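You operate a simulated robot arm through the tools that you are given. There is no shell and no other tool.

The job below is to be done with a simulated two-armed robot. You get a single attempt, and the scene is never put back.

JOB
Put the white filter element that says "G4" from the steel table on the shelf under the table and the white filter element that says "G2" on the top of the day tank. Put one of the bolts from the top of the near trunking in the green tray. Any order will do. Set down upright: white filter element.

It is judged by the outcome, as a careful person would: the job done as asked, and still so three seconds after it is handed in. It fails if anything else is knocked over, pushed out of place, dropped, spilled or broken.

ROBOT AND FRAMES
Two 7-joint arms with fingered hands on one trunk, on a base that moves. Base frame: it is fixed to the floor where the robot stands at the start and does not move with it; the origin is under the middle of the robot, x ahead of it, y to its left, z up; the surface under the hand at the start is at about z = 0.8. Readings come in m, degrees, newtons and seconds.
The left shoulder is at the start at [0.07, 0.142, 1.114], the right one opposite. With the tool pointing down near the work surface each hand reaches from about 0.42 to 0.8 m from the robot's upright axis, wherever it stands, measured 20 degrees to its own side. Places, roughly: bolt [-2.5, -2.25, 0.5]; shelf under the table [0.5, 0.1, 0.2]; top of the day tank (22x36 cm) [0.28, 2.68, 1.34]. Payload 3.6 kg a hand.
The TCP of each hand is the grasp point between the finger pads, 0.025 m short of the fingertips. In the tool frame z runs along the fingers and y along their closing line. The gripper opens to 0.088 m; its body begins 0.029 m behind the TCP. The gripper is a hand of 5 fingers: y runs from the thumb to the fingers, the wrist lies at [-0.013, -0.097, -0.162] in the tool frame.
Orientation is that of the tool frame in the base frame, as [roll, pitch, yaw] about the fixed x, y, z axes, in that order (R = Rz(yaw) Ry(pitch) Rx(roll)). With the fingers straight down and the wrist toward the robot, the tool's x, y and z point along [0, 1, 0], [1, 0, 0] and [0, 0, -1] of the base frame.

CONTROLS
- The arms move only by the tool jog_arm. It takes "left_steps", "right_steps" or both (then of equal length, played together; a hand with none holds still); each is one flat list of numbers, 6 for each row, row after row: the shift along the tool's x, y, z in m, then the turn, a rotation vector about the tool's x, y, z in degrees. In form: [x, y, z, ax, ay, az, x, y, z, ax, ay, az, ...]. A call has 1 to 20 rows; each row shifts and turns the commanded pose from where the row before left it, along the tool's axes as they then stand. Rows are played at 5 a second. More than 0.05 m and 8.6 degrees between two rows, and nothing of the call is played. Where a pose cannot be reached the arm comes as near as it can. A force on the tool above 40 N (or 10 N above the force at the start of the call, whichever is more), or a blocked arm, ends the call early, and 0.2 s more pass. In this call time passes only in rows, and 0.2 s behind the last. It gives the time, the measured TCP pose, the force on the tool (base axes), the opening and the grip force at its end, in the units of the frame above (readings bear some noise), with the torque about the TCP (base axes, N m) and any sound that the robot's microphone picked up.
- Cameras (640 x 400 px; columns grow to the right, rows downward): "scene" is now at [0.1253, 0.0185, 1.319]; the picture's right is [0.23, -0.97, 0.00], its down [-0.75, -0.18, -0.64] and it looks along [0.62, 0.15, -0.77] (base axes); focal length 235 px, centre (320, 200). "left" rides on the left gripper at [-0.059, -0.079, -0.105] in its tool frame; the picture's right is [-0.73, -0.32, 0.61], its down [0.62, -0.68, 0.38] and it looks along [0.29, 0.66, 0.70] (tool axes); focal length 234 px, centre (320, 200). "right" rides on the right gripper at [0.059, -0.079, -0.105] in its tool frame; the picture's right is [-0.73, 0.32, -0.61], its down [-0.62, -0.68, 0.38] and it looks along [-0.29, 0.66, 0.70] (tool axes); focal length 234 px, centre (320, 200). There is no depth. A picture from a camera that has moved, and an enlarged one, comes with that camera's place and axes in the base frame and with its lens.
- capture(camera): a new picture of that camera. No time passes.
- raise_lower(by): slides the trunk up (or, below 0, down) by that many m; the arms and the scene camera ride with it, the base frame stays. It gives what a move gives, with no picture.
- base_move(legs): drives the robot by 1 to 6 legs, each [ahead, left, turn to the left] in m, m and degrees, along the robot's own axes; the way and the turn of a leg run together, so that a leg with both is an arc; at most 1.5 m and 180 degrees a leg. The arms and the cameras ride along, it lands a little off, and it stops where it bumps. It gives what a move gives.
- curl_fingers(index, middle, ring, little, thumb_bend, thumb_turn, hand): sets how far each is bent, from 0 (flat) to 1 (curled in); at 0.3 the hand is open as for a grip, at 0.7 the pads meet at the TCP. One left out holds its place. A second passes; each finger stops where it meets its share of the squeeze, and holds until it gets a number again. It is the only way to open and close the hand. It gives what a move gives, with no picture; readings hold the bend of each and the force on index, middle, ring, little, thumb and palm. thumb_turn goes from beside the hand (0) to across from the fingers (1), as for a grip.
- pan_tilt(pan, tilt): turns the head with the scene camera to pan (to the left, within 86 degrees either way) and tilt (down, from -29 to 69), counted from straight ahead of the robot. It gives what a move gives.
- zoom(camera, box): a new picture of the part [left, top, right, bottom] of that camera's present view, enlarged. No time passes.
- sign_off(): hands the job in; it is judged then, once.

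Nothing tells you exact positions but the pictures and the camera data. Unless the task says otherwise, let go and move clear before handing in.

The tools are called as a command line: name --argument value ..., lists and objects as JSON in quotes. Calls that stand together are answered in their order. jog_arm: Moves the arms, as the interface text tells. Its arguments: {"type":"object","properties":{"left_steps":{"type":"array"},"right_steps":{"type":"array"}},"required":[]} The other tools are called the same way: raise_lower (by) moves the trunk up or down; curl_fingers (index, middle, ring, little, thumb_bend, thumb_turn, hand) moves the fingers one by one; base_move (legs) drives the base; pan_tilt (pan, tilt) turns the head that bears the scene camera; capture (camera) takes a picture; zoom (camera, box) takes an enlarged picture of a part of a camera's view; sign_off () hands the job in.

At the start:

```text
time: 0.0
left_eef_pos: [0.4762, 0.3102, 1.0919]
left_orientation: [-179.9, 0.1, 89.9]
left_wrist_force: [-0.6, 0.6, 0.3]
left_ft_torque: [0.0, -0.01, -0.01]
left_opening: 0.0879
left_grasp_force: 0.1
left_shape: jaw
left_bend: [0.3, 0.3, 0.3, 0.3, 0.3, 0.98]
left_finger forces: [0.0, 0.1, 0.0, 0.0, 0.1, 0.0]
right_eef_pos: [0.5624, -0.0818, 1.0916]
right_orientation: [-180.0, 0.0, 90.0]
right_wrist_force: [-0.2, -0.5, -0.2]
right_ft_torque: [0.0, 0.01, 0.0]
right_opening: 0.0879
right_grasp_force: 0.0
right_shape: jaw
right_bend: [0.3, 0.3, 0.3, 0.3, 0.3, 0.98]
right_finger forces: [0.0, 0.0, 0.0, 0.0, 0.0, 0.0]
trunk travel left (down, up): [-0.65, 0.29]
robot x, y, heading: [0.001, -0.0002, -0.2]
head pan, tilt (commanded): [13.2, 50.5]
```

scene: 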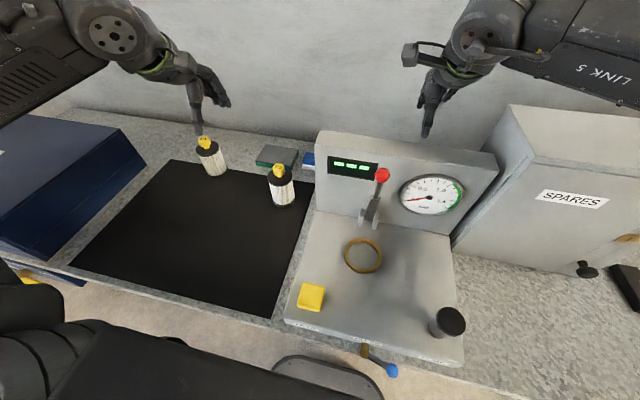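
right: 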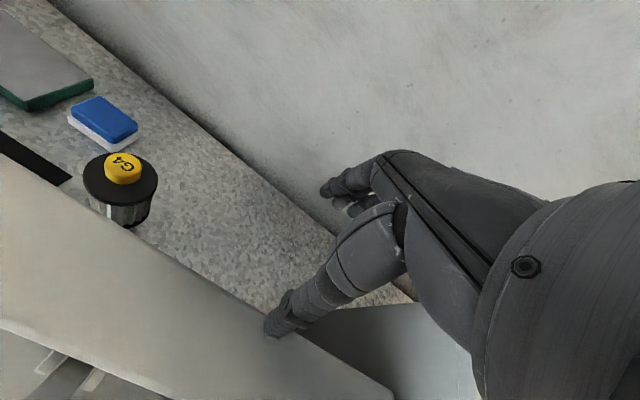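
left: 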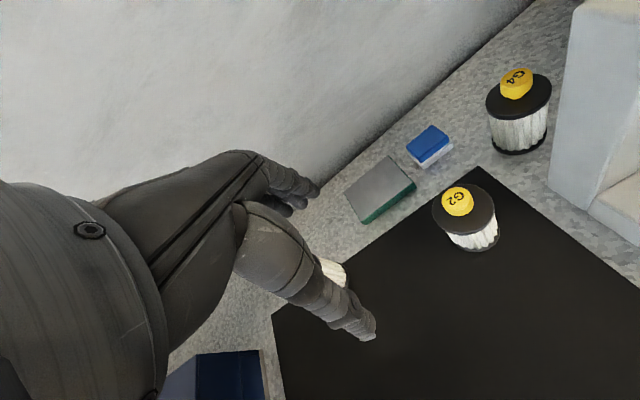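

I see a steel table with a black mat, a few white filter elements with yellow knobs (G2 and G4 visible from the hand cameras), and a control panel to the right. I'll take closer looks before moving anything.

zoom --camera "scene" --box '[160, 110, 340, 230]'

zoom --camera "left" --box '[300, 50, 600, 290]'

pan_tilt --pan 30 --tilt 60

capture --camera "scene"

```text
3.33 times, centred on (250, 170) of scene
camera zoom: at [0.1253, 0.0185, 1.319], right [0.23, -0.97, 0.0], down [-0.75, -0.18, -0.64], along [0.62, 0.15, -0.77], focal length 785 px, centre (553, 300)
```

zoom: 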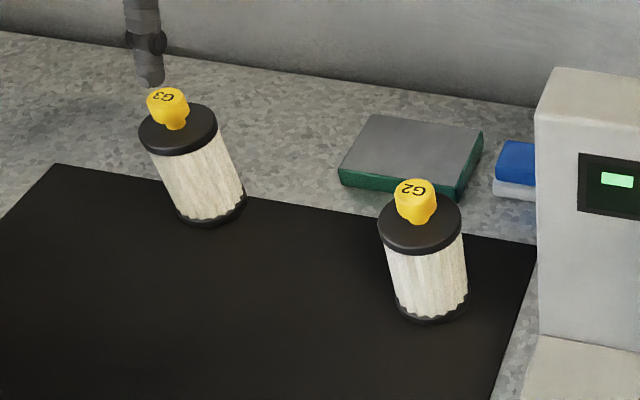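

```text
1.67 times, centred on (450, 170) of left
camera zoom: at [0.3979, 0.251, 1.1958], right [-0.32, -0.73, -0.61], down [-0.68, 0.62, -0.38], along [0.66, 0.29, -0.7], focal length 390 px, centre (103, 250)
```

zoom: 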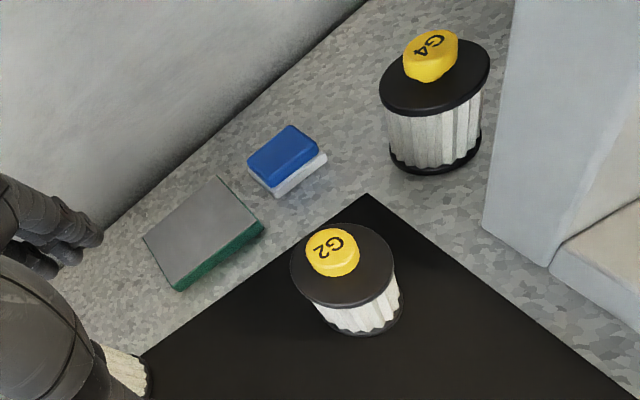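

```text
time: 0.8
left_eef_pos: [0.4764, 0.3095, 1.0916]
left_orientation: [-180.0, -0.1, 90.1]
left_wrist_force: [0.0, 0.8, -0.2]
left_ft_torque: [-0.02, 0.0, 0.02]
left_opening: 0.0875
left_grasp_force: 0.0
left_shape: jaw
left_bend: [0.3, 0.3, 0.3, 0.3, 0.3, 0.98]
left_finger forces: [0.0, 0.1, 0.0, 0.0, 0.1, 0.0]
right_eef_pos: [0.5607, -0.0818, 1.0914]
right_orientation: [-180.0, 0.0, 90.1]
right_wrist_force: [0.2, 1.0, -0.2]
right_ft_torque: [-0.02, -0.02, -0.03]
right_opening: 0.0877
right_grasp_force: 0.0
right_shape: jaw
right_bend: [0.3, 0.3, 0.3, 0.3, 0.3, 0.98]
right_finger forces: [0.0, 0.0, 0.0, 0.0, 0.1, 0.1]
trunk travel left (down, up): [-0.65, 0.29]
robot x, y, heading: [-0.0001, -0.001, -0.1]
head pan, tilt (commanded): [30.0, 60.0]
```

```text
taken
camera scene: at [0.1086, 0.0342, 1.3071], right [0.5, -0.87, 0.0], down [-0.75, -0.43, -0.5], along [0.43, 0.25, -0.87], focal length 235 px, centre (320, 200)
```

scene: 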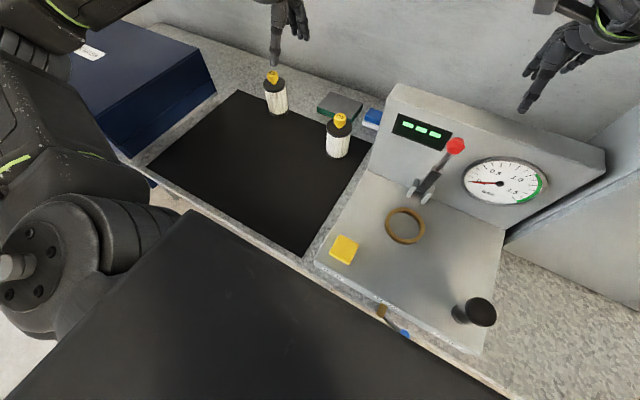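

The three elements read G3 (left), G2 (middle) and G4 (behind the panel). I'll look around with the head to find the tank, trunking and tray.

pan_tilt --pan 85 --tilt 5

capture --camera "scene"

pan_tilt --pan 40 --tilt 15

capture --camera "scene"

pan_tilt --pan -85 --tilt 20

capture --camera "scene"

pan_tilt --pan -30 --tilt 40

capture --camera "scene"

```text
time: 2.0
left_eef_pos: [0.476, 0.3094, 1.0913]
left_orientation: [180.0, 0.0, 90.0]
left_wrist_force: [-0.4, 0.5, -0.8]
left_ft_torque: [0.04, -0.02, -0.01]
left_opening: 0.0877
left_grasp_force: 0.1
left_shape: jaw
left_bend: [0.3, 0.3, 0.3, 0.3, 0.3, 0.98]
left_finger forces: [0.0, 0.0, 0.0, 0.1, 0.0, 0.0]
right_eef_pos: [0.561, -0.0819, 1.0906]
right_orientation: [179.9, 0.0, 90.1]
right_wrist_force: [0.2, -0.3, 0.8]
right_ft_torque: [0.0, 0.0, -0.01]
right_opening: 0.0877
right_grasp_force: 0.0
right_shape: jaw
right_bend: [0.3, 0.3, 0.3, 0.3, 0.3, 0.98]
right_finger forces: [0.0, 0.0, 0.0, 0.0, 0.0, 0.0]
trunk travel left (down, up): [-0.65, 0.29]
robot x, y, heading: [0.0036, -0.0021, -0.1]
head pan, tilt (commanded): [85.0, 5.0]
```

```text
taken
camera scene: at [0.059, 0.0925, 1.3895], right [1.0, -0.09, 0.0], down [-0.01, -0.09, -1.0], along [0.09, 0.99, -0.09], focal length 235 px, centre (320, 200)
```

scene: 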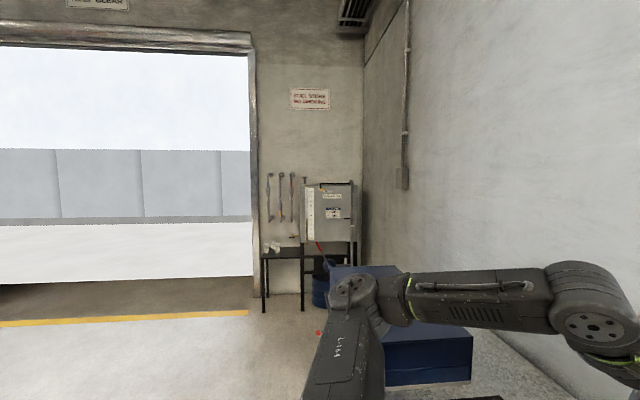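

```text
time: 3.2
left_eef_pos: [0.4757, 0.3101, 1.0902]
left_orientation: [-179.9, 0.0, 90.0]
left_wrist_force: [-0.3, 0.7, 0.5]
left_ft_torque: [0.0, 0.01, 0.02]
left_opening: 0.088
left_grasp_force: 0.0
left_shape: jaw
left_bend: [0.3, 0.3, 0.3, 0.3, 0.3, 0.98]
left_finger forces: [0.0, 0.0, 0.1, 0.1, 0.0, 0.0]
right_eef_pos: [0.5618, -0.0804, 1.0914]
right_orientation: [-180.0, 0.0, 90.0]
right_wrist_force: [0.2, 0.1, -0.4]
right_ft_torque: [0.02, 0.0, -0.05]
right_opening: 0.0877
right_grasp_force: 0.2
right_shape: jaw
right_bend: [0.3, 0.3, 0.3, 0.3, 0.3, 0.98]
right_finger forces: [0.0, 0.0, 0.0, 0.0, 0.0, 0.0]
trunk travel left (down, up): [-0.65, 0.29]
robot x, y, heading: [-0.0009, 0.0023, -0.4]
head pan, tilt (commanded): [40.0, 15.0]
```

```text
taken
camera scene: at [0.1223, 0.0611, 1.3734], right [0.64, -0.77, 0.0], down [-0.2, -0.17, -0.97], along [0.74, 0.62, -0.26], focal length 235 px, centre (320, 200)
```

scene: 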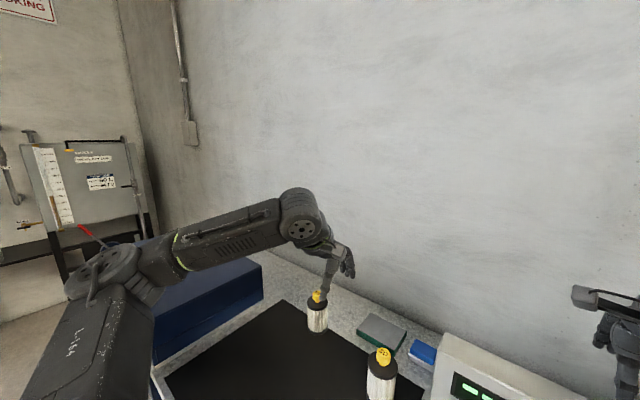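

```text
time: 5.2
left_eef_pos: [0.4757, 0.3097, 1.0909]
left_orientation: [180.0, 0.0, 90.0]
left_wrist_force: [-0.8, -0.4, -0.2]
left_ft_torque: [-0.01, 0.01, -0.01]
left_opening: 0.0876
left_grasp_force: 0.0
left_shape: jaw
left_bend: [0.3, 0.3, 0.3, 0.3, 0.3, 0.98]
left_finger forces: [0.0, 0.1, 0.1, 0.0, 0.0, 0.1]
right_eef_pos: [0.5617, -0.0826, 1.0923]
right_orientation: [179.9, -0.1, 90.0]
right_wrist_force: [0.5, -0.1, -0.7]
right_ft_torque: [0.01, 0.0, 0.0]
right_opening: 0.0877
right_grasp_force: 0.1
right_shape: jaw
right_bend: [0.3, 0.3, 0.3, 0.3, 0.3, 0.98]
right_finger forces: [0.0, 0.0, 0.0, 0.0, 0.0, 0.0]
trunk travel left (down, up): [-0.65, 0.29]
robot x, y, heading: [-0.0015, 0.0, -0.0]
head pan, tilt (commanded): [-85.0, 20.0]
```

```text
taken
camera scene: at [0.059, -0.0918, 1.3653], right [-1.0, -0.09, 0.0], down [-0.03, 0.34, -0.94], along [0.08, -0.94, -0.34], focal length 235 px, centre (320, 200)
```

scene: 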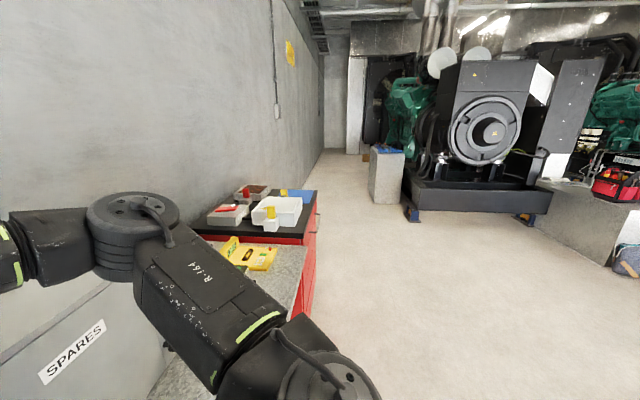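

```text
time: 6.5
left_eef_pos: [0.4766, 0.309, 1.0904]
left_orientation: [-180.0, 0.0, 90.0]
left_wrist_force: [-0.2, -0.4, 0.7]
left_ft_torque: [0.0, 0.0, 0.05]
left_opening: 0.0878
left_grasp_force: 0.0
left_shape: jaw
left_bend: [0.3, 0.3, 0.3, 0.3, 0.3, 0.98]
left_finger forces: [0.1, 0.1, 0.0, 0.1, 0.0, 0.1]
right_eef_pos: [0.5617, -0.0815, 1.0907]
right_orientation: [180.0, 0.0, 90.0]
right_wrist_force: [0.5, -0.3, 0.4]
right_ft_torque: [0.01, 0.03, 0.01]
right_opening: 0.0879
right_grasp_force: 0.0
right_shape: jaw
right_bend: [0.3, 0.3, 0.3, 0.3, 0.3, 0.98]
right_finger forces: [0.0, 0.0, 0.0, 0.1, 0.0, 0.0]
trunk travel left (down, up): [-0.65, 0.29]
robot x, y, heading: [0.0014, -0.0003, -0.1]
head pan, tilt (commanded): [-30.0, 40.0]
```

```text
taken
camera scene: at [0.1244, -0.0416, 1.3339], right [-0.5, -0.87, 0.0], down [-0.56, 0.32, -0.77], along [0.66, -0.38, -0.64], focal length 235 px, centre (320, 200)
```

scene: 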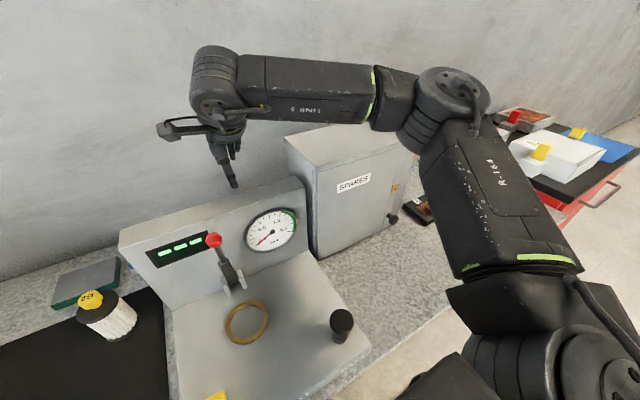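

The day tank is the grey box on a stand to the left, and the bolts' trunking seems to be behind-right by the red bag. I'll zoom in on details before moving.

pan_tilt --pan -86 --tilt 15

zoom --camera "scene" --box '[480, 80, 640, 280]'

zoom --camera "scene" --box '[190, 130, 350, 260]'

pan_tilt --pan 80 --tilt 10

zoom --camera "scene" --box '[220, 120, 380, 300]'

```text
time: 7.7
left_eef_pos: [0.476, 0.3094, 1.0905]
left_orientation: [-180.0, 0.0, 90.0]
left_wrist_force: [0.3, -0.4, -0.1]
left_ft_torque: [-0.01, 0.0, 0.01]
left_opening: 0.0877
left_grasp_force: 0.1
left_shape: jaw
left_bend: [0.3, 0.3, 0.3, 0.3, 0.3, 0.98]
left_finger forces: [0.1, 0.2, 0.0, 0.0, 0.0, 0.0]
right_eef_pos: [0.562, -0.0823, 1.09]
right_orientation: [-179.9, 0.1, 90.0]
right_wrist_force: [0.1, -0.1, -0.5]
right_ft_torque: [-0.04, 0.01, -0.01]
right_opening: 0.0876
right_grasp_force: 0.1
right_shape: jaw
right_bend: [0.3, 0.3, 0.3, 0.3, 0.3, 0.98]
right_finger forces: [0.0, 0.0, 0.0, 0.0, 0.1, 0.0]
trunk travel left (down, up): [-0.65, 0.29]
robot x, y, heading: [0.0008, -0.0033, 0.1]
head pan, tilt (commanded): [-85.9, 15.0]
```

```text
2.00 times, centred on (560, 180) of scene
camera zoom: at [0.0575, -0.0922, 1.3734], right [-1.0, -0.07, 0.0], down [-0.02, 0.26, -0.97], along [0.07, -0.96, -0.26], focal length 471 px, centre (-160, 240)
```

zoom: 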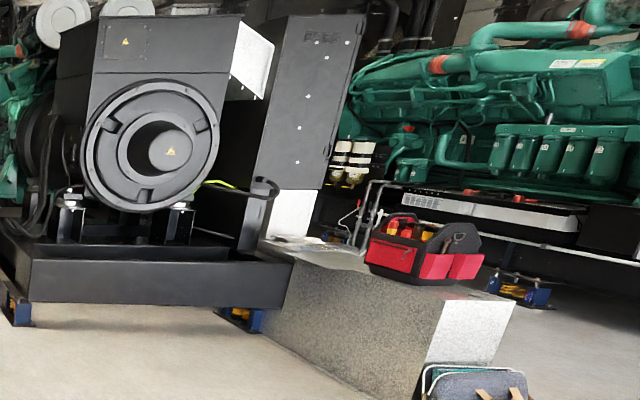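

```text
3.08 times, centred on (270, 195) of scene
camera zoom: at [0.0575, -0.0922, 1.3734], right [-1.0, -0.07, 0.0], down [-0.02, 0.26, -0.97], along [0.07, -0.96, -0.26], focal length 724 px, centre (474, 215)
```

zoom: 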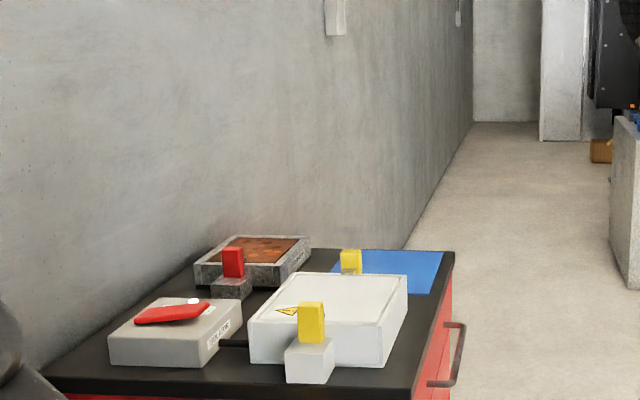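

```text
time: 10.2
left_eef_pos: [0.4757, 0.3095, 1.0917]
left_orientation: [-180.0, 0.0, 90.0]
left_wrist_force: [1.1, -0.2, -0.4]
left_ft_torque: [-0.02, -0.06, 0.01]
left_opening: 0.0875
left_grasp_force: 0.0
left_shape: jaw
left_bend: [0.3, 0.3, 0.3, 0.3, 0.3, 0.98]
left_finger forces: [0.0, 0.0, 0.0, 0.1, 0.0, 0.0]
right_eef_pos: [0.562, -0.0824, 1.0915]
right_orientation: [-180.0, 0.0, 90.0]
right_wrist_force: [0.7, 0.3, 0.6]
right_ft_torque: [-0.06, 0.02, 0.0]
right_opening: 0.088
right_grasp_force: 0.1
right_shape: jaw
right_bend: [0.3, 0.3, 0.3, 0.3, 0.3, 0.98]
right_finger forces: [0.0, 0.1, 0.1, 0.0, 0.0, 0.0]
trunk travel left (down, up): [-0.65, 0.29]
robot x, y, heading: [-0.0001, 0.0025, -0.2]
head pan, tilt (commanded): [80.0, 10.0]
```

```text
2.22 times, centred on (300, 210) of scene
camera zoom: at [0.067, 0.0925, 1.3815], right [0.98, -0.17, 0.0], down [-0.03, -0.17, -0.98], along [0.17, 0.97, -0.17], focal length 523 px, centre (364, 178)
```

zoom: 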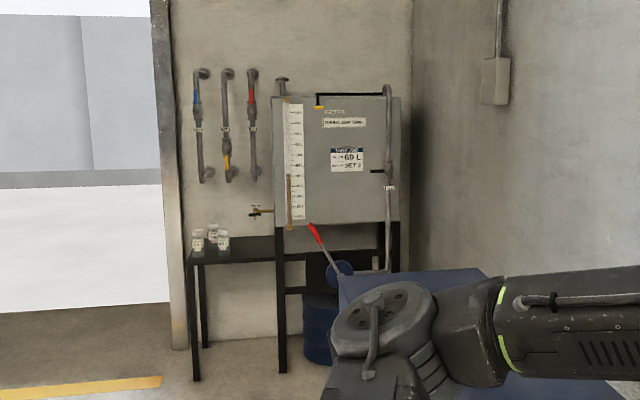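

Filters are roughly 0.065 m wide and 0.134 m tall including the knob. Before deciding on a grasp I'll raise the trunk a little, back away, and look at the shelf under the table.

raise_lower --by 0.1

base_move --legs '[[-0.9, 0, 0]]'

pan_tilt --pan 0 --tilt 40

capture --camera "scene"

```text
time: 11.6
left_eef_pos: [0.4766, 0.3086, 1.1904]
left_orientation: [-180.0, -0.1, 90.0]
left_wrist_force: [-0.3, -0.6, 0.2]
left_ft_torque: [0.0, 0.0, 0.01]
left_opening: 0.0877
left_grasp_force: 0.1
left_shape: jaw
left_bend: [0.3, 0.3, 0.3, 0.3, 0.3, 0.98]
left_finger forces: [0.0, 0.0, 0.0, 0.0, 0.0, 0.1]
right_eef_pos: [0.5614, -0.0815, 1.1907]
right_orientation: [179.9, 0.1, 90.0]
right_wrist_force: [-0.2, 0.1, 0.1]
right_ft_torque: [-0.02, -0.03, -0.01]
right_opening: 0.0876
right_grasp_force: 0.1
right_shape: jaw
right_bend: [0.3, 0.3, 0.3, 0.3, 0.3, 0.98]
right_finger forces: [0.0, 0.0, 0.0, 0.1, 0.0, 0.1]
trunk travel left (down, up): [-0.75, 0.19]
robot x, y, heading: [0.0009, -0.0027, 0.0]
head pan, tilt (commanded): [80.0, 10.0]
```

```text
time: 16.3
left_eef_pos: [-0.4372, 0.3099, 1.1894]
left_orientation: [-180.0, -0.1, 90.6]
left_wrist_force: [-1.2, -0.4, -0.2]
left_ft_torque: [0.01, 0.0, 0.0]
left_opening: 0.0873
left_grasp_force: 0.1
left_shape: jaw
left_bend: [0.3, 0.3, 0.3, 0.3, 0.3, 0.98]
left_finger forces: [0.0, 0.0, 0.0, 0.0, 0.0, 0.1]
right_eef_pos: [-0.3467, -0.0807, 1.1892]
right_orientation: [180.0, 0.0, 90.6]
right_wrist_force: [0.9, -0.4, 0.4]
right_ft_torque: [-0.02, 0.02, -0.01]
right_opening: 0.0878
right_grasp_force: 0.0
right_shape: jaw
right_bend: [0.3, 0.3, 0.3, 0.3, 0.3, 0.98]
right_finger forces: [0.1, 0.0, 0.0, 0.0, 0.1, 0.0]
trunk travel left (down, up): [-0.75, 0.19]
robot x, y, heading: [-0.9108, -0.0027, 0.5]
head pan, tilt (commanded): [80.0, 10.0]
```

```text
time: 17.9
left_eef_pos: [-0.4362, 0.308, 1.1901]
left_orientation: [180.0, 0.1, 90.7]
left_wrist_force: [0.4, -0.3, -1.1]
left_ft_torque: [-0.01, -0.03, -0.02]
left_opening: 0.088
left_grasp_force: 0.1
left_shape: jaw
left_bend: [0.3, 0.3, 0.3, 0.3, 0.3, 0.98]
left_finger forces: [0.0, 0.0, 0.0, 0.0, 0.1, 0.1]
right_eef_pos: [-0.3467, -0.0802, 1.1916]
right_orientation: [-180.0, 0.1, 90.6]
right_wrist_force: [-0.1, -0.3, -0.1]
right_ft_torque: [0.02, -0.02, 0.01]
right_opening: 0.0875
right_grasp_force: 0.0
right_shape: jaw
right_bend: [0.3, 0.3, 0.3, 0.3, 0.3, 0.98]
right_finger forces: [0.0, 0.1, 0.1, 0.1, 0.1, 0.0]
trunk travel left (down, up): [-0.75, 0.19]
robot x, y, heading: [-0.9092, -0.0031, 0.5]
head pan, tilt (commanded): [0.0, 40.0]
```

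```text
taken
camera scene: at [-0.7737, -0.0022, 1.4338], right [0.01, -1.0, 0.0], down [-0.64, -0.01, -0.77], along [0.77, 0.01, -0.64], focal length 235 px, centre (320, 200)
```

scene: 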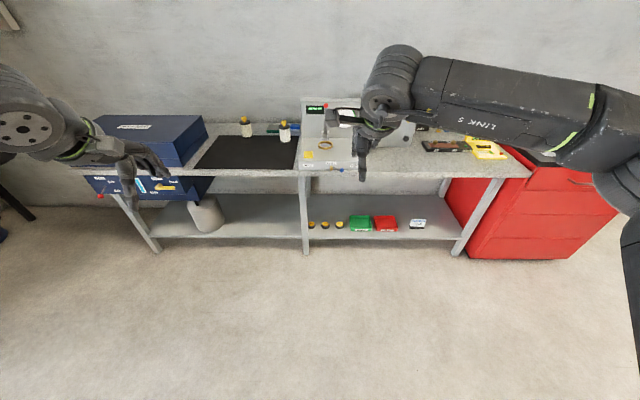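

The shelf holds a grey bucket, some elements, a green tray, a red tray and a box. I'll zoom in there.

zoom --camera "scene" --box '[290, 180, 470, 270]'

zoom --camera "scene" --box '[80, 90, 330, 260]'

capture --camera "left"

capture --camera "right"

```text
3.56 times, centred on (380, 225) of scene
camera zoom: at [-0.7737, -0.0022, 1.4338], right [0.01, -1.0, 0.0], down [-0.64, -0.01, -0.77], along [0.77, 0.01, -0.64], focal length 837 px, centre (107, 111)
```

zoom: 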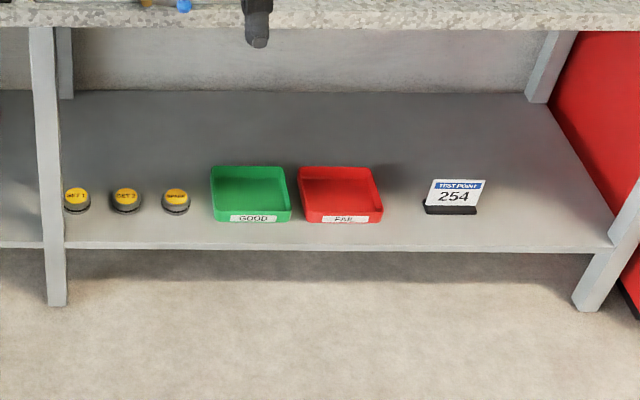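

```text
2.35 times, centred on (205, 175) of scene
camera zoom: at [-0.7737, -0.0022, 1.4338], right [0.01, -1.0, 0.0], down [-0.64, -0.01, -0.77], along [0.77, 0.01, -0.64], focal length 554 px, centre (591, 259)
```

zoom: 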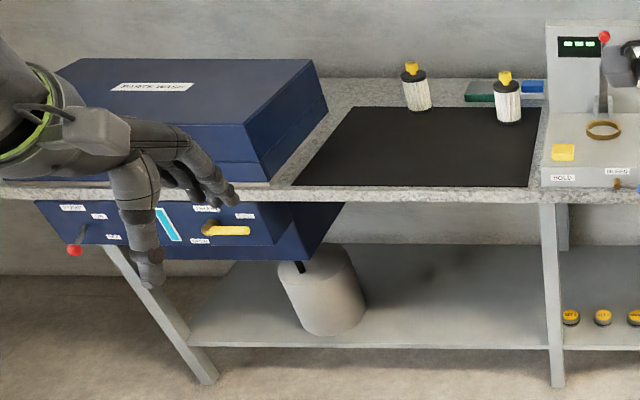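

```text
taken
camera left: at [-0.5143, 0.2504, 1.2957], right [-0.32, -0.73, -0.61], down [-0.69, 0.62, -0.38], along [0.65, 0.3, -0.7], focal length 234 px, centre (320, 200)
```

left: 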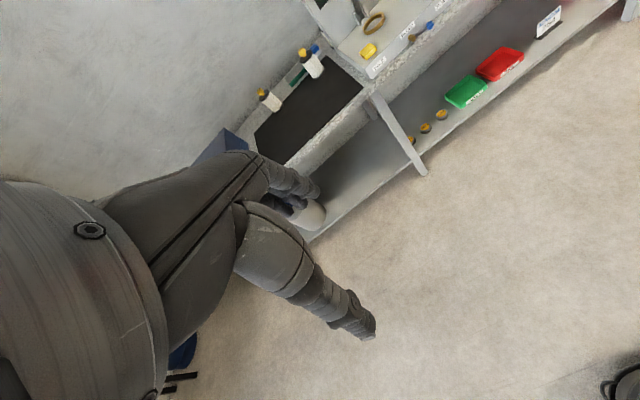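

```text
taken
camera right: at [-0.4274, -0.0226, 1.2954], right [0.33, -0.72, 0.61], down [-0.67, -0.63, -0.38], along [0.66, -0.28, -0.7], focal length 234 px, centre (320, 200)
```

right: 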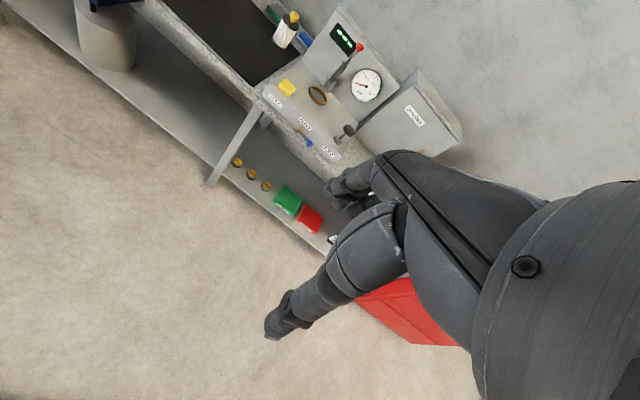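

The green tray ("GOOD") is on the shelf under the table at about [0.44, -0.28, 0.2]; the shelf is free between the middle leg (y≈0.12) and the bucket (y≈0.8). The plan is G2 first with the left hand to the day tank, then G4 to the shelf, then the bolt. I'll drive back to the table.

base_move --legs '[[0.91, 0.0, -0.5]]'

pan_tilt --pan 20 --tilt 45

capture --camera "scene"

capture --camera "left"

```text
time: 22.6
left_eef_pos: [0.4752, 0.2967, 1.1916]
left_orientation: [179.9, 0.0, 89.2]
left_wrist_force: [-1.0, -0.6, -0.2]
left_ft_torque: [-0.01, 0.01, 0.02]
left_opening: 0.0876
left_grasp_force: 0.1
left_shape: jaw
left_bend: [0.3, 0.3, 0.3, 0.3, 0.3, 0.98]
left_finger forces: [0.0, 0.0, 0.0, 0.0, 0.1, 0.1]
right_eef_pos: [0.5542, -0.096, 1.1911]
right_orientation: [180.0, -0.1, 89.3]
right_wrist_force: [-0.6, -0.4, -1.2]
right_ft_torque: [-0.01, -0.03, -0.01]
right_opening: 0.0879
right_grasp_force: 0.1
right_shape: jaw
right_bend: [0.3, 0.3, 0.3, 0.3, 0.3, 0.98]
right_finger forces: [0.0, 0.0, 0.0, 0.0, 0.1, 0.0]
trunk travel left (down, up): [-0.75, 0.19]
robot x, y, heading: [-0.0058, -0.0079, -0.6]
head pan, tilt (commanded): [0.0, 40.0]
```

```text
time: 23.4
left_eef_pos: [0.4741, 0.2954, 1.1904]
left_orientation: [-180.0, 0.0, 89.2]
left_wrist_force: [0.1, -0.5, 0.1]
left_ft_torque: [0.0, 0.0, 0.0]
left_opening: 0.0878
left_grasp_force: 0.0
left_shape: jaw
left_bend: [0.3, 0.3, 0.3, 0.3, 0.3, 0.98]
left_finger forces: [0.1, 0.0, 0.1, 0.1, 0.1, 0.0]
right_eef_pos: [0.5546, -0.0957, 1.1909]
right_orientation: [180.0, 0.0, 89.2]
right_wrist_force: [0.2, -0.5, -0.6]
right_ft_torque: [0.01, 0.0, -0.03]
right_opening: 0.0875
right_grasp_force: 0.0
right_shape: jaw
right_bend: [0.3, 0.3, 0.3, 0.3, 0.3, 0.98]
right_finger forces: [0.0, 0.0, 0.1, 0.1, 0.1, 0.1]
trunk travel left (down, up): [-0.75, 0.19]
robot x, y, heading: [-0.0116, -0.0063, -0.7]
head pan, tilt (commanded): [20.0, 45.0]
```

```text
taken
camera scene: at [0.1218, 0.0202, 1.4266], right [0.33, -0.94, 0.0], down [-0.67, -0.23, -0.71], along [0.67, 0.23, -0.71], focal length 235 px, centre (320, 200)
```

scene: 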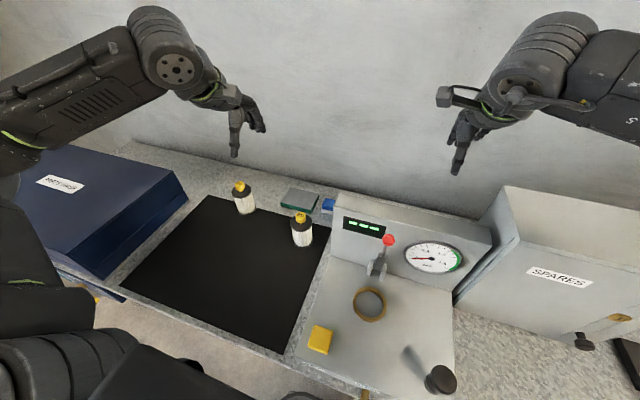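

```text
taken
camera left: at [0.3956, 0.2385, 1.2957], right [-0.33, -0.72, -0.61], down [-0.67, 0.63, -0.38], along [0.66, 0.28, -0.7], focal length 234 px, centre (320, 200)
```

left: 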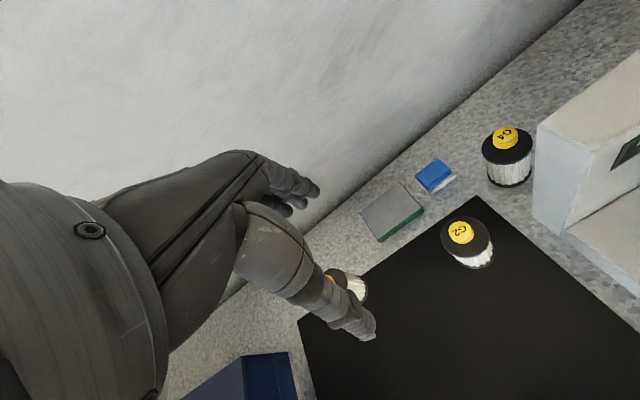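

G2's knob is at about [0.514, 0.214, 0.934]. I'll move the left hand above it and check alignment before descending.

jog_arm --left_steps '[-0.0275, 0.0135, 0, 0, 0, 0, -0.0275, 0.0135, 0, 0, 0, 0, -0.027, 0.0135, 0, 0, 0, 0, 0, 0, 0.04, 0, 0, 0, 0, 0, 0.04, 0, 0, 0, 0, 0, 0.04, 0, 0, 0, 0, 0, 0.04, 0, 0, 0, 0, 0, 0.025, 0, 0, 0]'

capture --camera "left"

capture --camera "scene"

```text
time: 25.2
left_eef_pos: [0.5146, 0.2122, 1.0047]
left_orientation: [-179.9, 0.1, 89.2]
left_wrist_force: [0.3, 0.3, -0.2]
left_ft_torque: [0.02, 0.02, -0.01]
left_opening: 0.0877
left_grasp_force: 0.2
left_shape: jaw
left_bend: [0.3, 0.3, 0.3, 0.3, 0.3, 0.98]
left_finger forces: [0.0, 0.1, 0.0, 0.1, 0.0, 0.1]
right_eef_pos: [0.5547, -0.0967, 1.1922]
right_orientation: [180.0, 0.0, 89.1]
right_wrist_force: [0.6, -0.2, -0.7]
right_ft_torque: [0.0, 0.02, 0.01]
right_opening: 0.0879
right_grasp_force: 0.0
right_shape: jaw
right_bend: [0.3, 0.3, 0.3, 0.3, 0.3, 0.98]
right_finger forces: [0.0, 0.0, 0.0, 0.1, 0.0, 0.0]
trunk travel left (down, up): [-0.75, 0.19]
robot x, y, heading: [-0.0078, -0.0055, -0.8]
head pan, tilt (commanded): [20.0, 45.0]
```

```text
taken
camera left: at [0.4362, 0.1552, 1.1097], right [-0.33, -0.72, -0.61], down [-0.67, 0.63, -0.38], along [0.66, 0.28, -0.7], focal length 234 px, centre (320, 200)
```

left: 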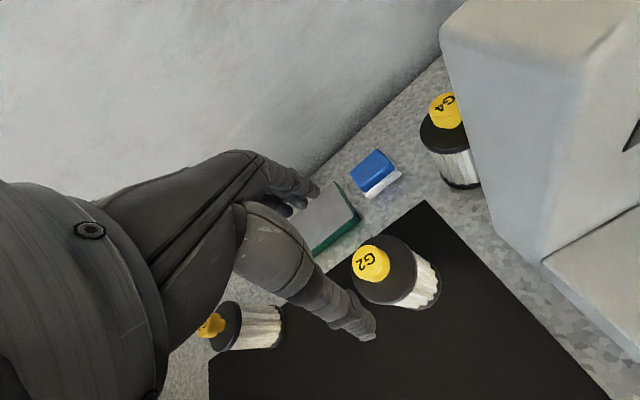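

```text
taken
camera scene: at [0.1218, 0.0205, 1.4266], right [0.33, -0.94, 0.0], down [-0.67, -0.23, -0.71], along [0.67, 0.23, -0.71], focal length 235 px, centre (320, 200)
```

scene: 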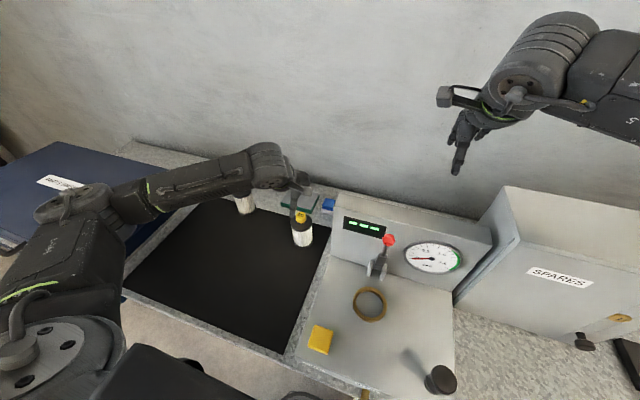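

The hand is centred over G2 within a few mm. I'll zoom in to check knob height before the final descent.

zoom --camera "scene" --box '[260, 160, 350, 260]'

jog_arm --left_steps '[0.002, 0.003, 0.025, 0, 0, 0, 0, 0, 0.025, 0, 0, 0]'

capture --camera "left"

zoom --camera "scene" --box '[260, 160, 350, 260]'

```text
4.00 times, centred on (305, 210) of scene
camera zoom: at [0.1218, 0.0205, 1.4266], right [0.33, -0.94, 0.0], down [-0.67, -0.23, -0.71], along [0.67, 0.23, -0.71], focal length 942 px, centre (380, 160)
```

zoom: 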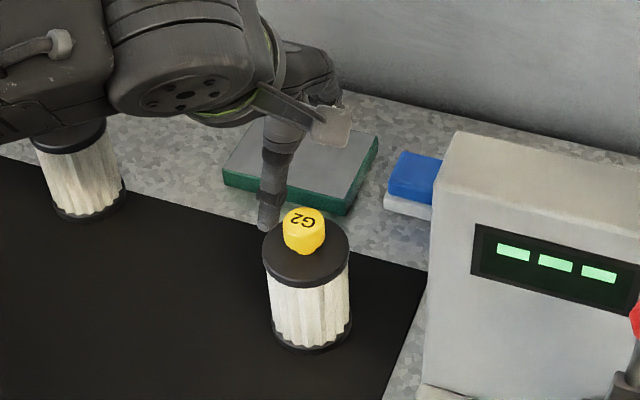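

```text
time: 25.9
left_eef_pos: [0.5168, 0.2138, 0.9551]
left_orientation: [180.0, 0.1, 89.2]
left_wrist_force: [0.1, 0.2, -0.3]
left_ft_torque: [0.0, 0.02, 0.0]
left_opening: 0.0876
left_grasp_force: 0.1
left_shape: jaw
left_bend: [0.3, 0.3, 0.3, 0.3, 0.3, 0.98]
left_finger forces: [0.0, 0.0, 0.0, 0.0, 0.0, 0.1]
right_eef_pos: [0.5547, -0.0965, 1.1905]
right_orientation: [180.0, 0.1, 89.2]
right_wrist_force: [-1.0, -0.3, 0.6]
right_ft_torque: [0.04, 0.03, 0.04]
right_opening: 0.0876
right_grasp_force: 0.0
right_shape: jaw
right_bend: [0.3, 0.3, 0.3, 0.3, 0.3, 0.98]
right_finger forces: [0.0, 0.0, 0.1, 0.1, 0.0, 0.0]
trunk travel left (down, up): [-0.75, 0.19]
robot x, y, heading: [-0.0053, -0.0056, -0.7]
head pan, tilt (commanded): [20.0, 45.0]
```

```text
taken
camera left: at [0.4378, 0.1572, 1.0606], right [-0.33, -0.72, -0.61], down [-0.67, 0.63, -0.38], along [0.66, 0.28, -0.7], focal length 234 px, centre (320, 200)
```

left: 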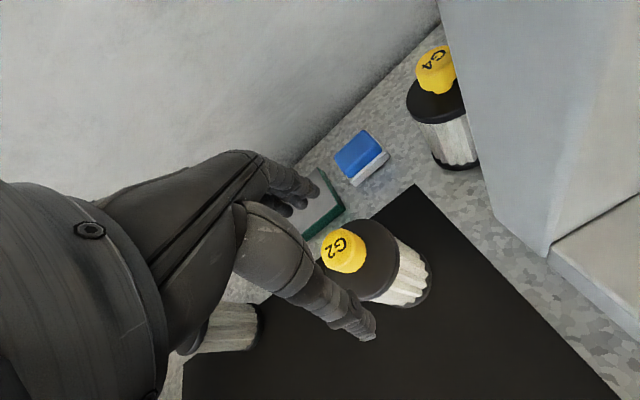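

```text
4.00 times, centred on (305, 210) of scene
camera zoom: at [0.1218, 0.0205, 1.4266], right [0.33, -0.94, 0.0], down [-0.67, -0.23, -0.71], along [0.67, 0.23, -0.71], focal length 942 px, centre (380, 160)
```

zoom: 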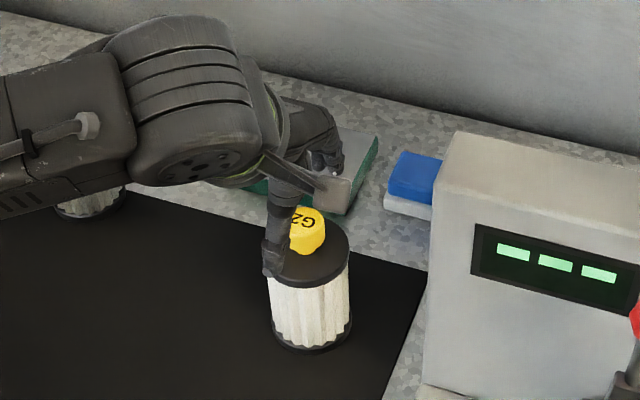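

Knob top refined to about [0.522, 0.214, 0.92]. I'll descend to z≈0.914 and close the fingers on the knob.

jog_arm --left_steps '[0, 0.003, 0.02, 0, 0, 0, 0, 0.002, 0.02, 0, 0, 0]'

capture --camera "left"

zoom --camera "scene" --box '[260, 160, 350, 260]'

```text
time: 26.4
left_eef_pos: [0.5225, 0.2131, 0.9144]
left_orientation: [180.0, 0.0, 89.3]
left_wrist_force: [0.1, -0.4, -0.6]
left_ft_torque: [0.0, 0.0, -0.06]
left_opening: 0.0878
left_grasp_force: 0.0
left_shape: jaw
left_bend: [0.3, 0.3, 0.3, 0.3, 0.3, 0.98]
left_finger forces: [0.1, 0.0, 0.0, 0.0, 0.1, 0.1]
right_eef_pos: [0.5548, -0.0969, 1.1912]
right_orientation: [180.0, 0.0, 89.3]
right_wrist_force: [-0.4, -0.3, 0.3]
right_ft_torque: [-0.02, 0.0, 0.01]
right_opening: 0.0879
right_grasp_force: 0.1
right_shape: jaw
right_bend: [0.3, 0.3, 0.3, 0.3, 0.3, 0.98]
right_finger forces: [0.0, 0.1, 0.1, 0.1, 0.0, 0.0]
trunk travel left (down, up): [-0.75, 0.19]
robot x, y, heading: [-0.0061, -0.0064, -0.8]
head pan, tilt (commanded): [20.0, 45.0]
```

```text
taken
camera left: at [0.4432, 0.1572, 1.02], right [-0.33, -0.72, -0.61], down [-0.67, 0.63, -0.38], along [0.66, 0.28, -0.7], focal length 234 px, centre (320, 200)
```

left: 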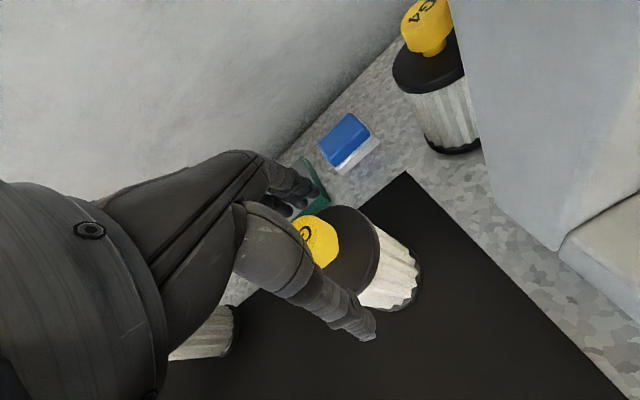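

```text
4.00 times, centred on (305, 210) of scene
camera zoom: at [0.1218, 0.0205, 1.4266], right [0.33, -0.94, 0.0], down [-0.67, -0.23, -0.71], along [0.67, 0.23, -0.71], focal length 942 px, centre (380, 160)
```

zoom: 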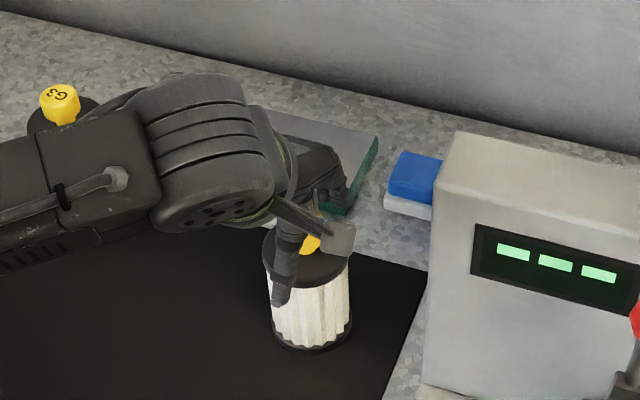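

The thumb and fingers straddle the knob just above the cap. I'll raise 3 mm to keep the tips clear of the cap, then close.

jog_arm --left_steps '[0, 0, -0.003, 0, 0, 0]'

curl_fingers --hand "left" --index 0.5 --middle 0.5 --ring 0.5 --little 0.5 --thumb_bend 0.5

capture --camera "left"

zoom --camera "scene" --box '[260, 160, 350, 260]'

```text
time: 26.9
left_eef_pos: [0.5223, 0.2147, 0.919]
left_orientation: [-180.0, -0.1, 89.2]
left_wrist_force: [0.0, -0.4, 0.2]
left_ft_torque: [-0.01, 0.0, 0.02]
left_opening: 0.0875
left_grasp_force: 0.0
left_shape: jaw
left_bend: [0.3, 0.3, 0.3, 0.3, 0.3, 0.98]
left_finger forces: [0.0, 0.1, 0.0, 0.0, 0.0, 0.0]
right_eef_pos: [0.5553, -0.0964, 1.1913]
right_orientation: [180.0, 0.0, 89.2]
right_wrist_force: [0.3, -0.3, 1.6]
right_ft_torque: [-0.01, 0.05, -0.01]
right_opening: 0.0874
right_grasp_force: 0.1
right_shape: jaw
right_bend: [0.3, 0.3, 0.3, 0.3, 0.3, 0.98]
right_finger forces: [0.1, 0.1, 0.1, 0.0, 0.0, 0.0]
trunk travel left (down, up): [-0.75, 0.19]
robot x, y, heading: [-0.0058, -0.0055, -0.8]
head pan, tilt (commanded): [20.0, 45.0]
```

```text
time: 27.9
left_eef_pos: [0.522, 0.2146, 0.918]
left_orientation: [180.0, -0.1, 89.3]
left_wrist_force: [-0.1, 1.1, 0.2]
left_ft_torque: [-0.02, -0.03, 0.01]
left_opening: 0.056
left_grasp_force: 5.5
left_shape: fingers
left_bend: [0.45, 0.47, 0.5, 0.5, 0.43, 0.97]
left_finger forces: [2.7, 2.3, 0.1, 0.0, 5.3, 0.0]
right_eef_pos: [0.5536, -0.0955, 1.1911]
right_orientation: [180.0, 0.0, 89.2]
right_wrist_force: [-0.2, -0.2, 0.2]
right_ft_torque: [0.01, -0.02, 0.04]
right_opening: 0.0878
right_grasp_force: 0.0
right_shape: jaw
right_bend: [0.3, 0.3, 0.3, 0.3, 0.3, 0.98]
right_finger forces: [0.0, 0.0, 0.1, 0.1, 0.0, 0.0]
trunk travel left (down, up): [-0.75, 0.19]
robot x, y, heading: [-0.0069, -0.0074, -1.0]
head pan, tilt (commanded): [20.0, 45.0]
```

```text
taken
camera left: at [0.4429, 0.1574, 1.0235], right [-0.33, -0.72, -0.61], down [-0.67, 0.63, -0.38], along [0.66, 0.28, -0.7], focal length 234 px, centre (320, 200)
```

left: 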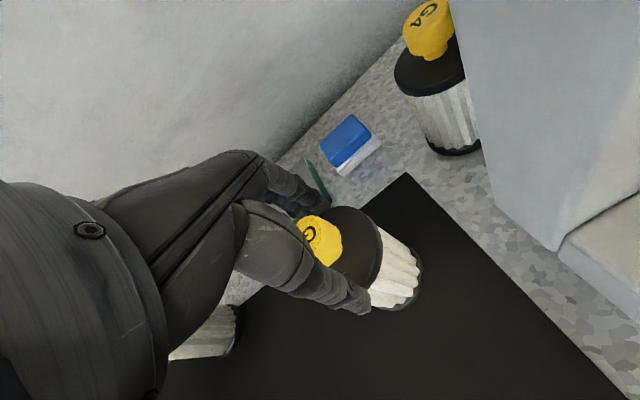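

```text
4.00 times, centred on (305, 210) of scene
camera zoom: at [0.1216, 0.0204, 1.4266], right [0.33, -0.94, 0.0], down [-0.67, -0.23, -0.71], along [0.67, 0.23, -0.71], focal length 942 px, centre (380, 160)
```

zoom: 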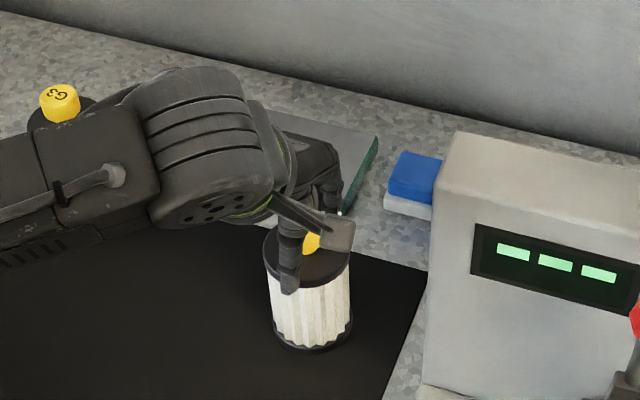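

The tips are pinching the cap rim rather than the knob (opening 0.056). I'll reopen, go 10 mm lower so the cap's full edge sits on the pads (the palm still clears the knob), and close again.

curl_fingers --hand "left" --index 0.3 --middle 0.3 --ring 0.3 --little 0.3 --thumb_bend 0.3

jog_arm --left_steps '[0, 0, 0.006, 0, 0, 0, 0, 0, 0.005, 0, 0, 0]'

capture --camera "left"

```text
time: 28.9
left_eef_pos: [0.5231, 0.214, 0.9182]
left_orientation: [-180.0, 0.0, 89.2]
left_wrist_force: [-0.7, 0.1, -0.1]
left_ft_torque: [-0.01, 0.01, 0.02]
left_opening: 0.0848
left_grasp_force: 0.0
left_shape: fingers
left_bend: [0.3, 0.3, 0.3, 0.3, 0.3, 0.97]
left_finger forces: [0.0, 0.0, 0.1, 0.0, 0.2, 0.0]
right_eef_pos: [0.5542, -0.0972, 1.1903]
right_orientation: [-179.9, 0.0, 89.2]
right_wrist_force: [0.2, 0.5, -0.1]
right_ft_torque: [0.03, 0.02, 0.01]
right_opening: 0.0878
right_grasp_force: 0.0
right_shape: jaw
right_bend: [0.3, 0.3, 0.3, 0.3, 0.3, 0.98]
right_finger forces: [0.0, 0.1, 0.1, 0.1, 0.0, 0.0]
trunk travel left (down, up): [-0.75, 0.19]
robot x, y, heading: [-0.0063, -0.0084, -1.0]
head pan, tilt (commanded): [20.0, 45.0]
```

```text
time: 29.4
left_eef_pos: [0.5209, 0.2157, 0.9092]
left_orientation: [179.9, -0.1, 89.1]
left_wrist_force: [0.6, -0.4, -0.5]
left_ft_torque: [-0.01, 0.01, -0.01]
left_opening: 0.0842
left_grasp_force: 0.0
left_shape: fingers
left_bend: [0.3, 0.3, 0.3, 0.3, 0.3, 0.97]
left_finger forces: [0.0, 0.1, 0.0, 0.0, 0.0, 0.0]
right_eef_pos: [0.554, -0.0965, 1.1902]
right_orientation: [-180.0, 0.0, 89.2]
right_wrist_force: [-0.2, -0.3, -0.6]
right_ft_torque: [-0.02, -0.03, -0.02]
right_opening: 0.088
right_grasp_force: 0.0
right_shape: jaw
right_bend: [0.3, 0.3, 0.3, 0.3, 0.3, 0.98]
right_finger forces: [0.1, 0.0, 0.1, 0.0, 0.0, 0.0]
trunk travel left (down, up): [-0.75, 0.19]
robot x, y, heading: [-0.0086, -0.0055, -1.1]
head pan, tilt (commanded): [20.0, 45.0]
```

```text
taken
camera left: at [0.4425, 0.1577, 1.0135], right [-0.33, -0.72, -0.61], down [-0.67, 0.63, -0.38], along [0.66, 0.28, -0.7], focal length 234 px, centre (320, 200)
```

left: 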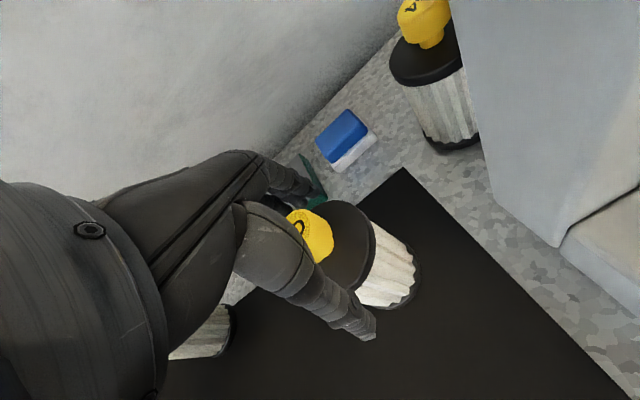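

Nothing is touching yet, and the cap sits between thumb and fingers. Closing now.

curl_fingers --hand "left" --index 0.7 --middle 0.7 --ring 0.7 --little 0.7 --thumb_bend 0.7

capture --camera "left"

zoom --camera "scene" --box '[260, 160, 350, 260]'

```text
time: 30.4
left_eef_pos: [0.5216, 0.2139, 0.9087]
left_orientation: [180.0, -0.1, 89.3]
left_wrist_force: [0.9, 0.6, 2.0]
left_ft_torque: [0.01, -0.2, 0.01]
left_opening: 0.0566
left_grasp_force: 18.8
left_shape: fingers
left_bend: [0.5, 0.56, 0.63, 0.7, 0.41, 0.94]
left_finger forces: [8.3, 7.0, 3.8, 0.0, 18.6, 0.0]
right_eef_pos: [0.5539, -0.0971, 1.1919]
right_orientation: [-180.0, 0.0, 89.2]
right_wrist_force: [-0.1, 0.0, -0.9]
right_ft_torque: [-0.03, 0.02, 0.01]
right_opening: 0.088
right_grasp_force: 0.0
right_shape: jaw
right_bend: [0.3, 0.3, 0.3, 0.3, 0.3, 0.98]
right_finger forces: [0.1, 0.0, 0.0, 0.1, 0.0, 0.0]
trunk travel left (down, up): [-0.75, 0.19]
robot x, y, heading: [-0.0046, -0.0039, -0.9]
head pan, tilt (commanded): [20.0, 45.0]
```

```text
taken
camera left: at [0.4425, 0.1575, 1.0135], right [-0.33, -0.72, -0.61], down [-0.67, 0.63, -0.38], along [0.66, 0.28, -0.7], focal length 234 px, centre (320, 200)
```

left: 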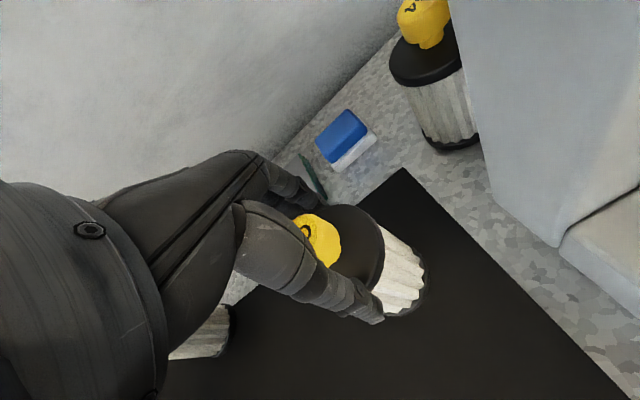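

```text
4.00 times, centred on (305, 210) of scene
camera zoom: at [0.1216, 0.0202, 1.4266], right [0.33, -0.94, 0.0], down [-0.67, -0.23, -0.71], along [0.67, 0.23, -0.71], focal length 942 px, centre (380, 160)
```

zoom: 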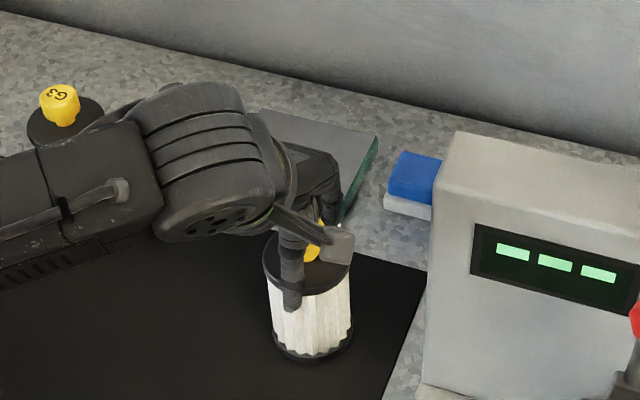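

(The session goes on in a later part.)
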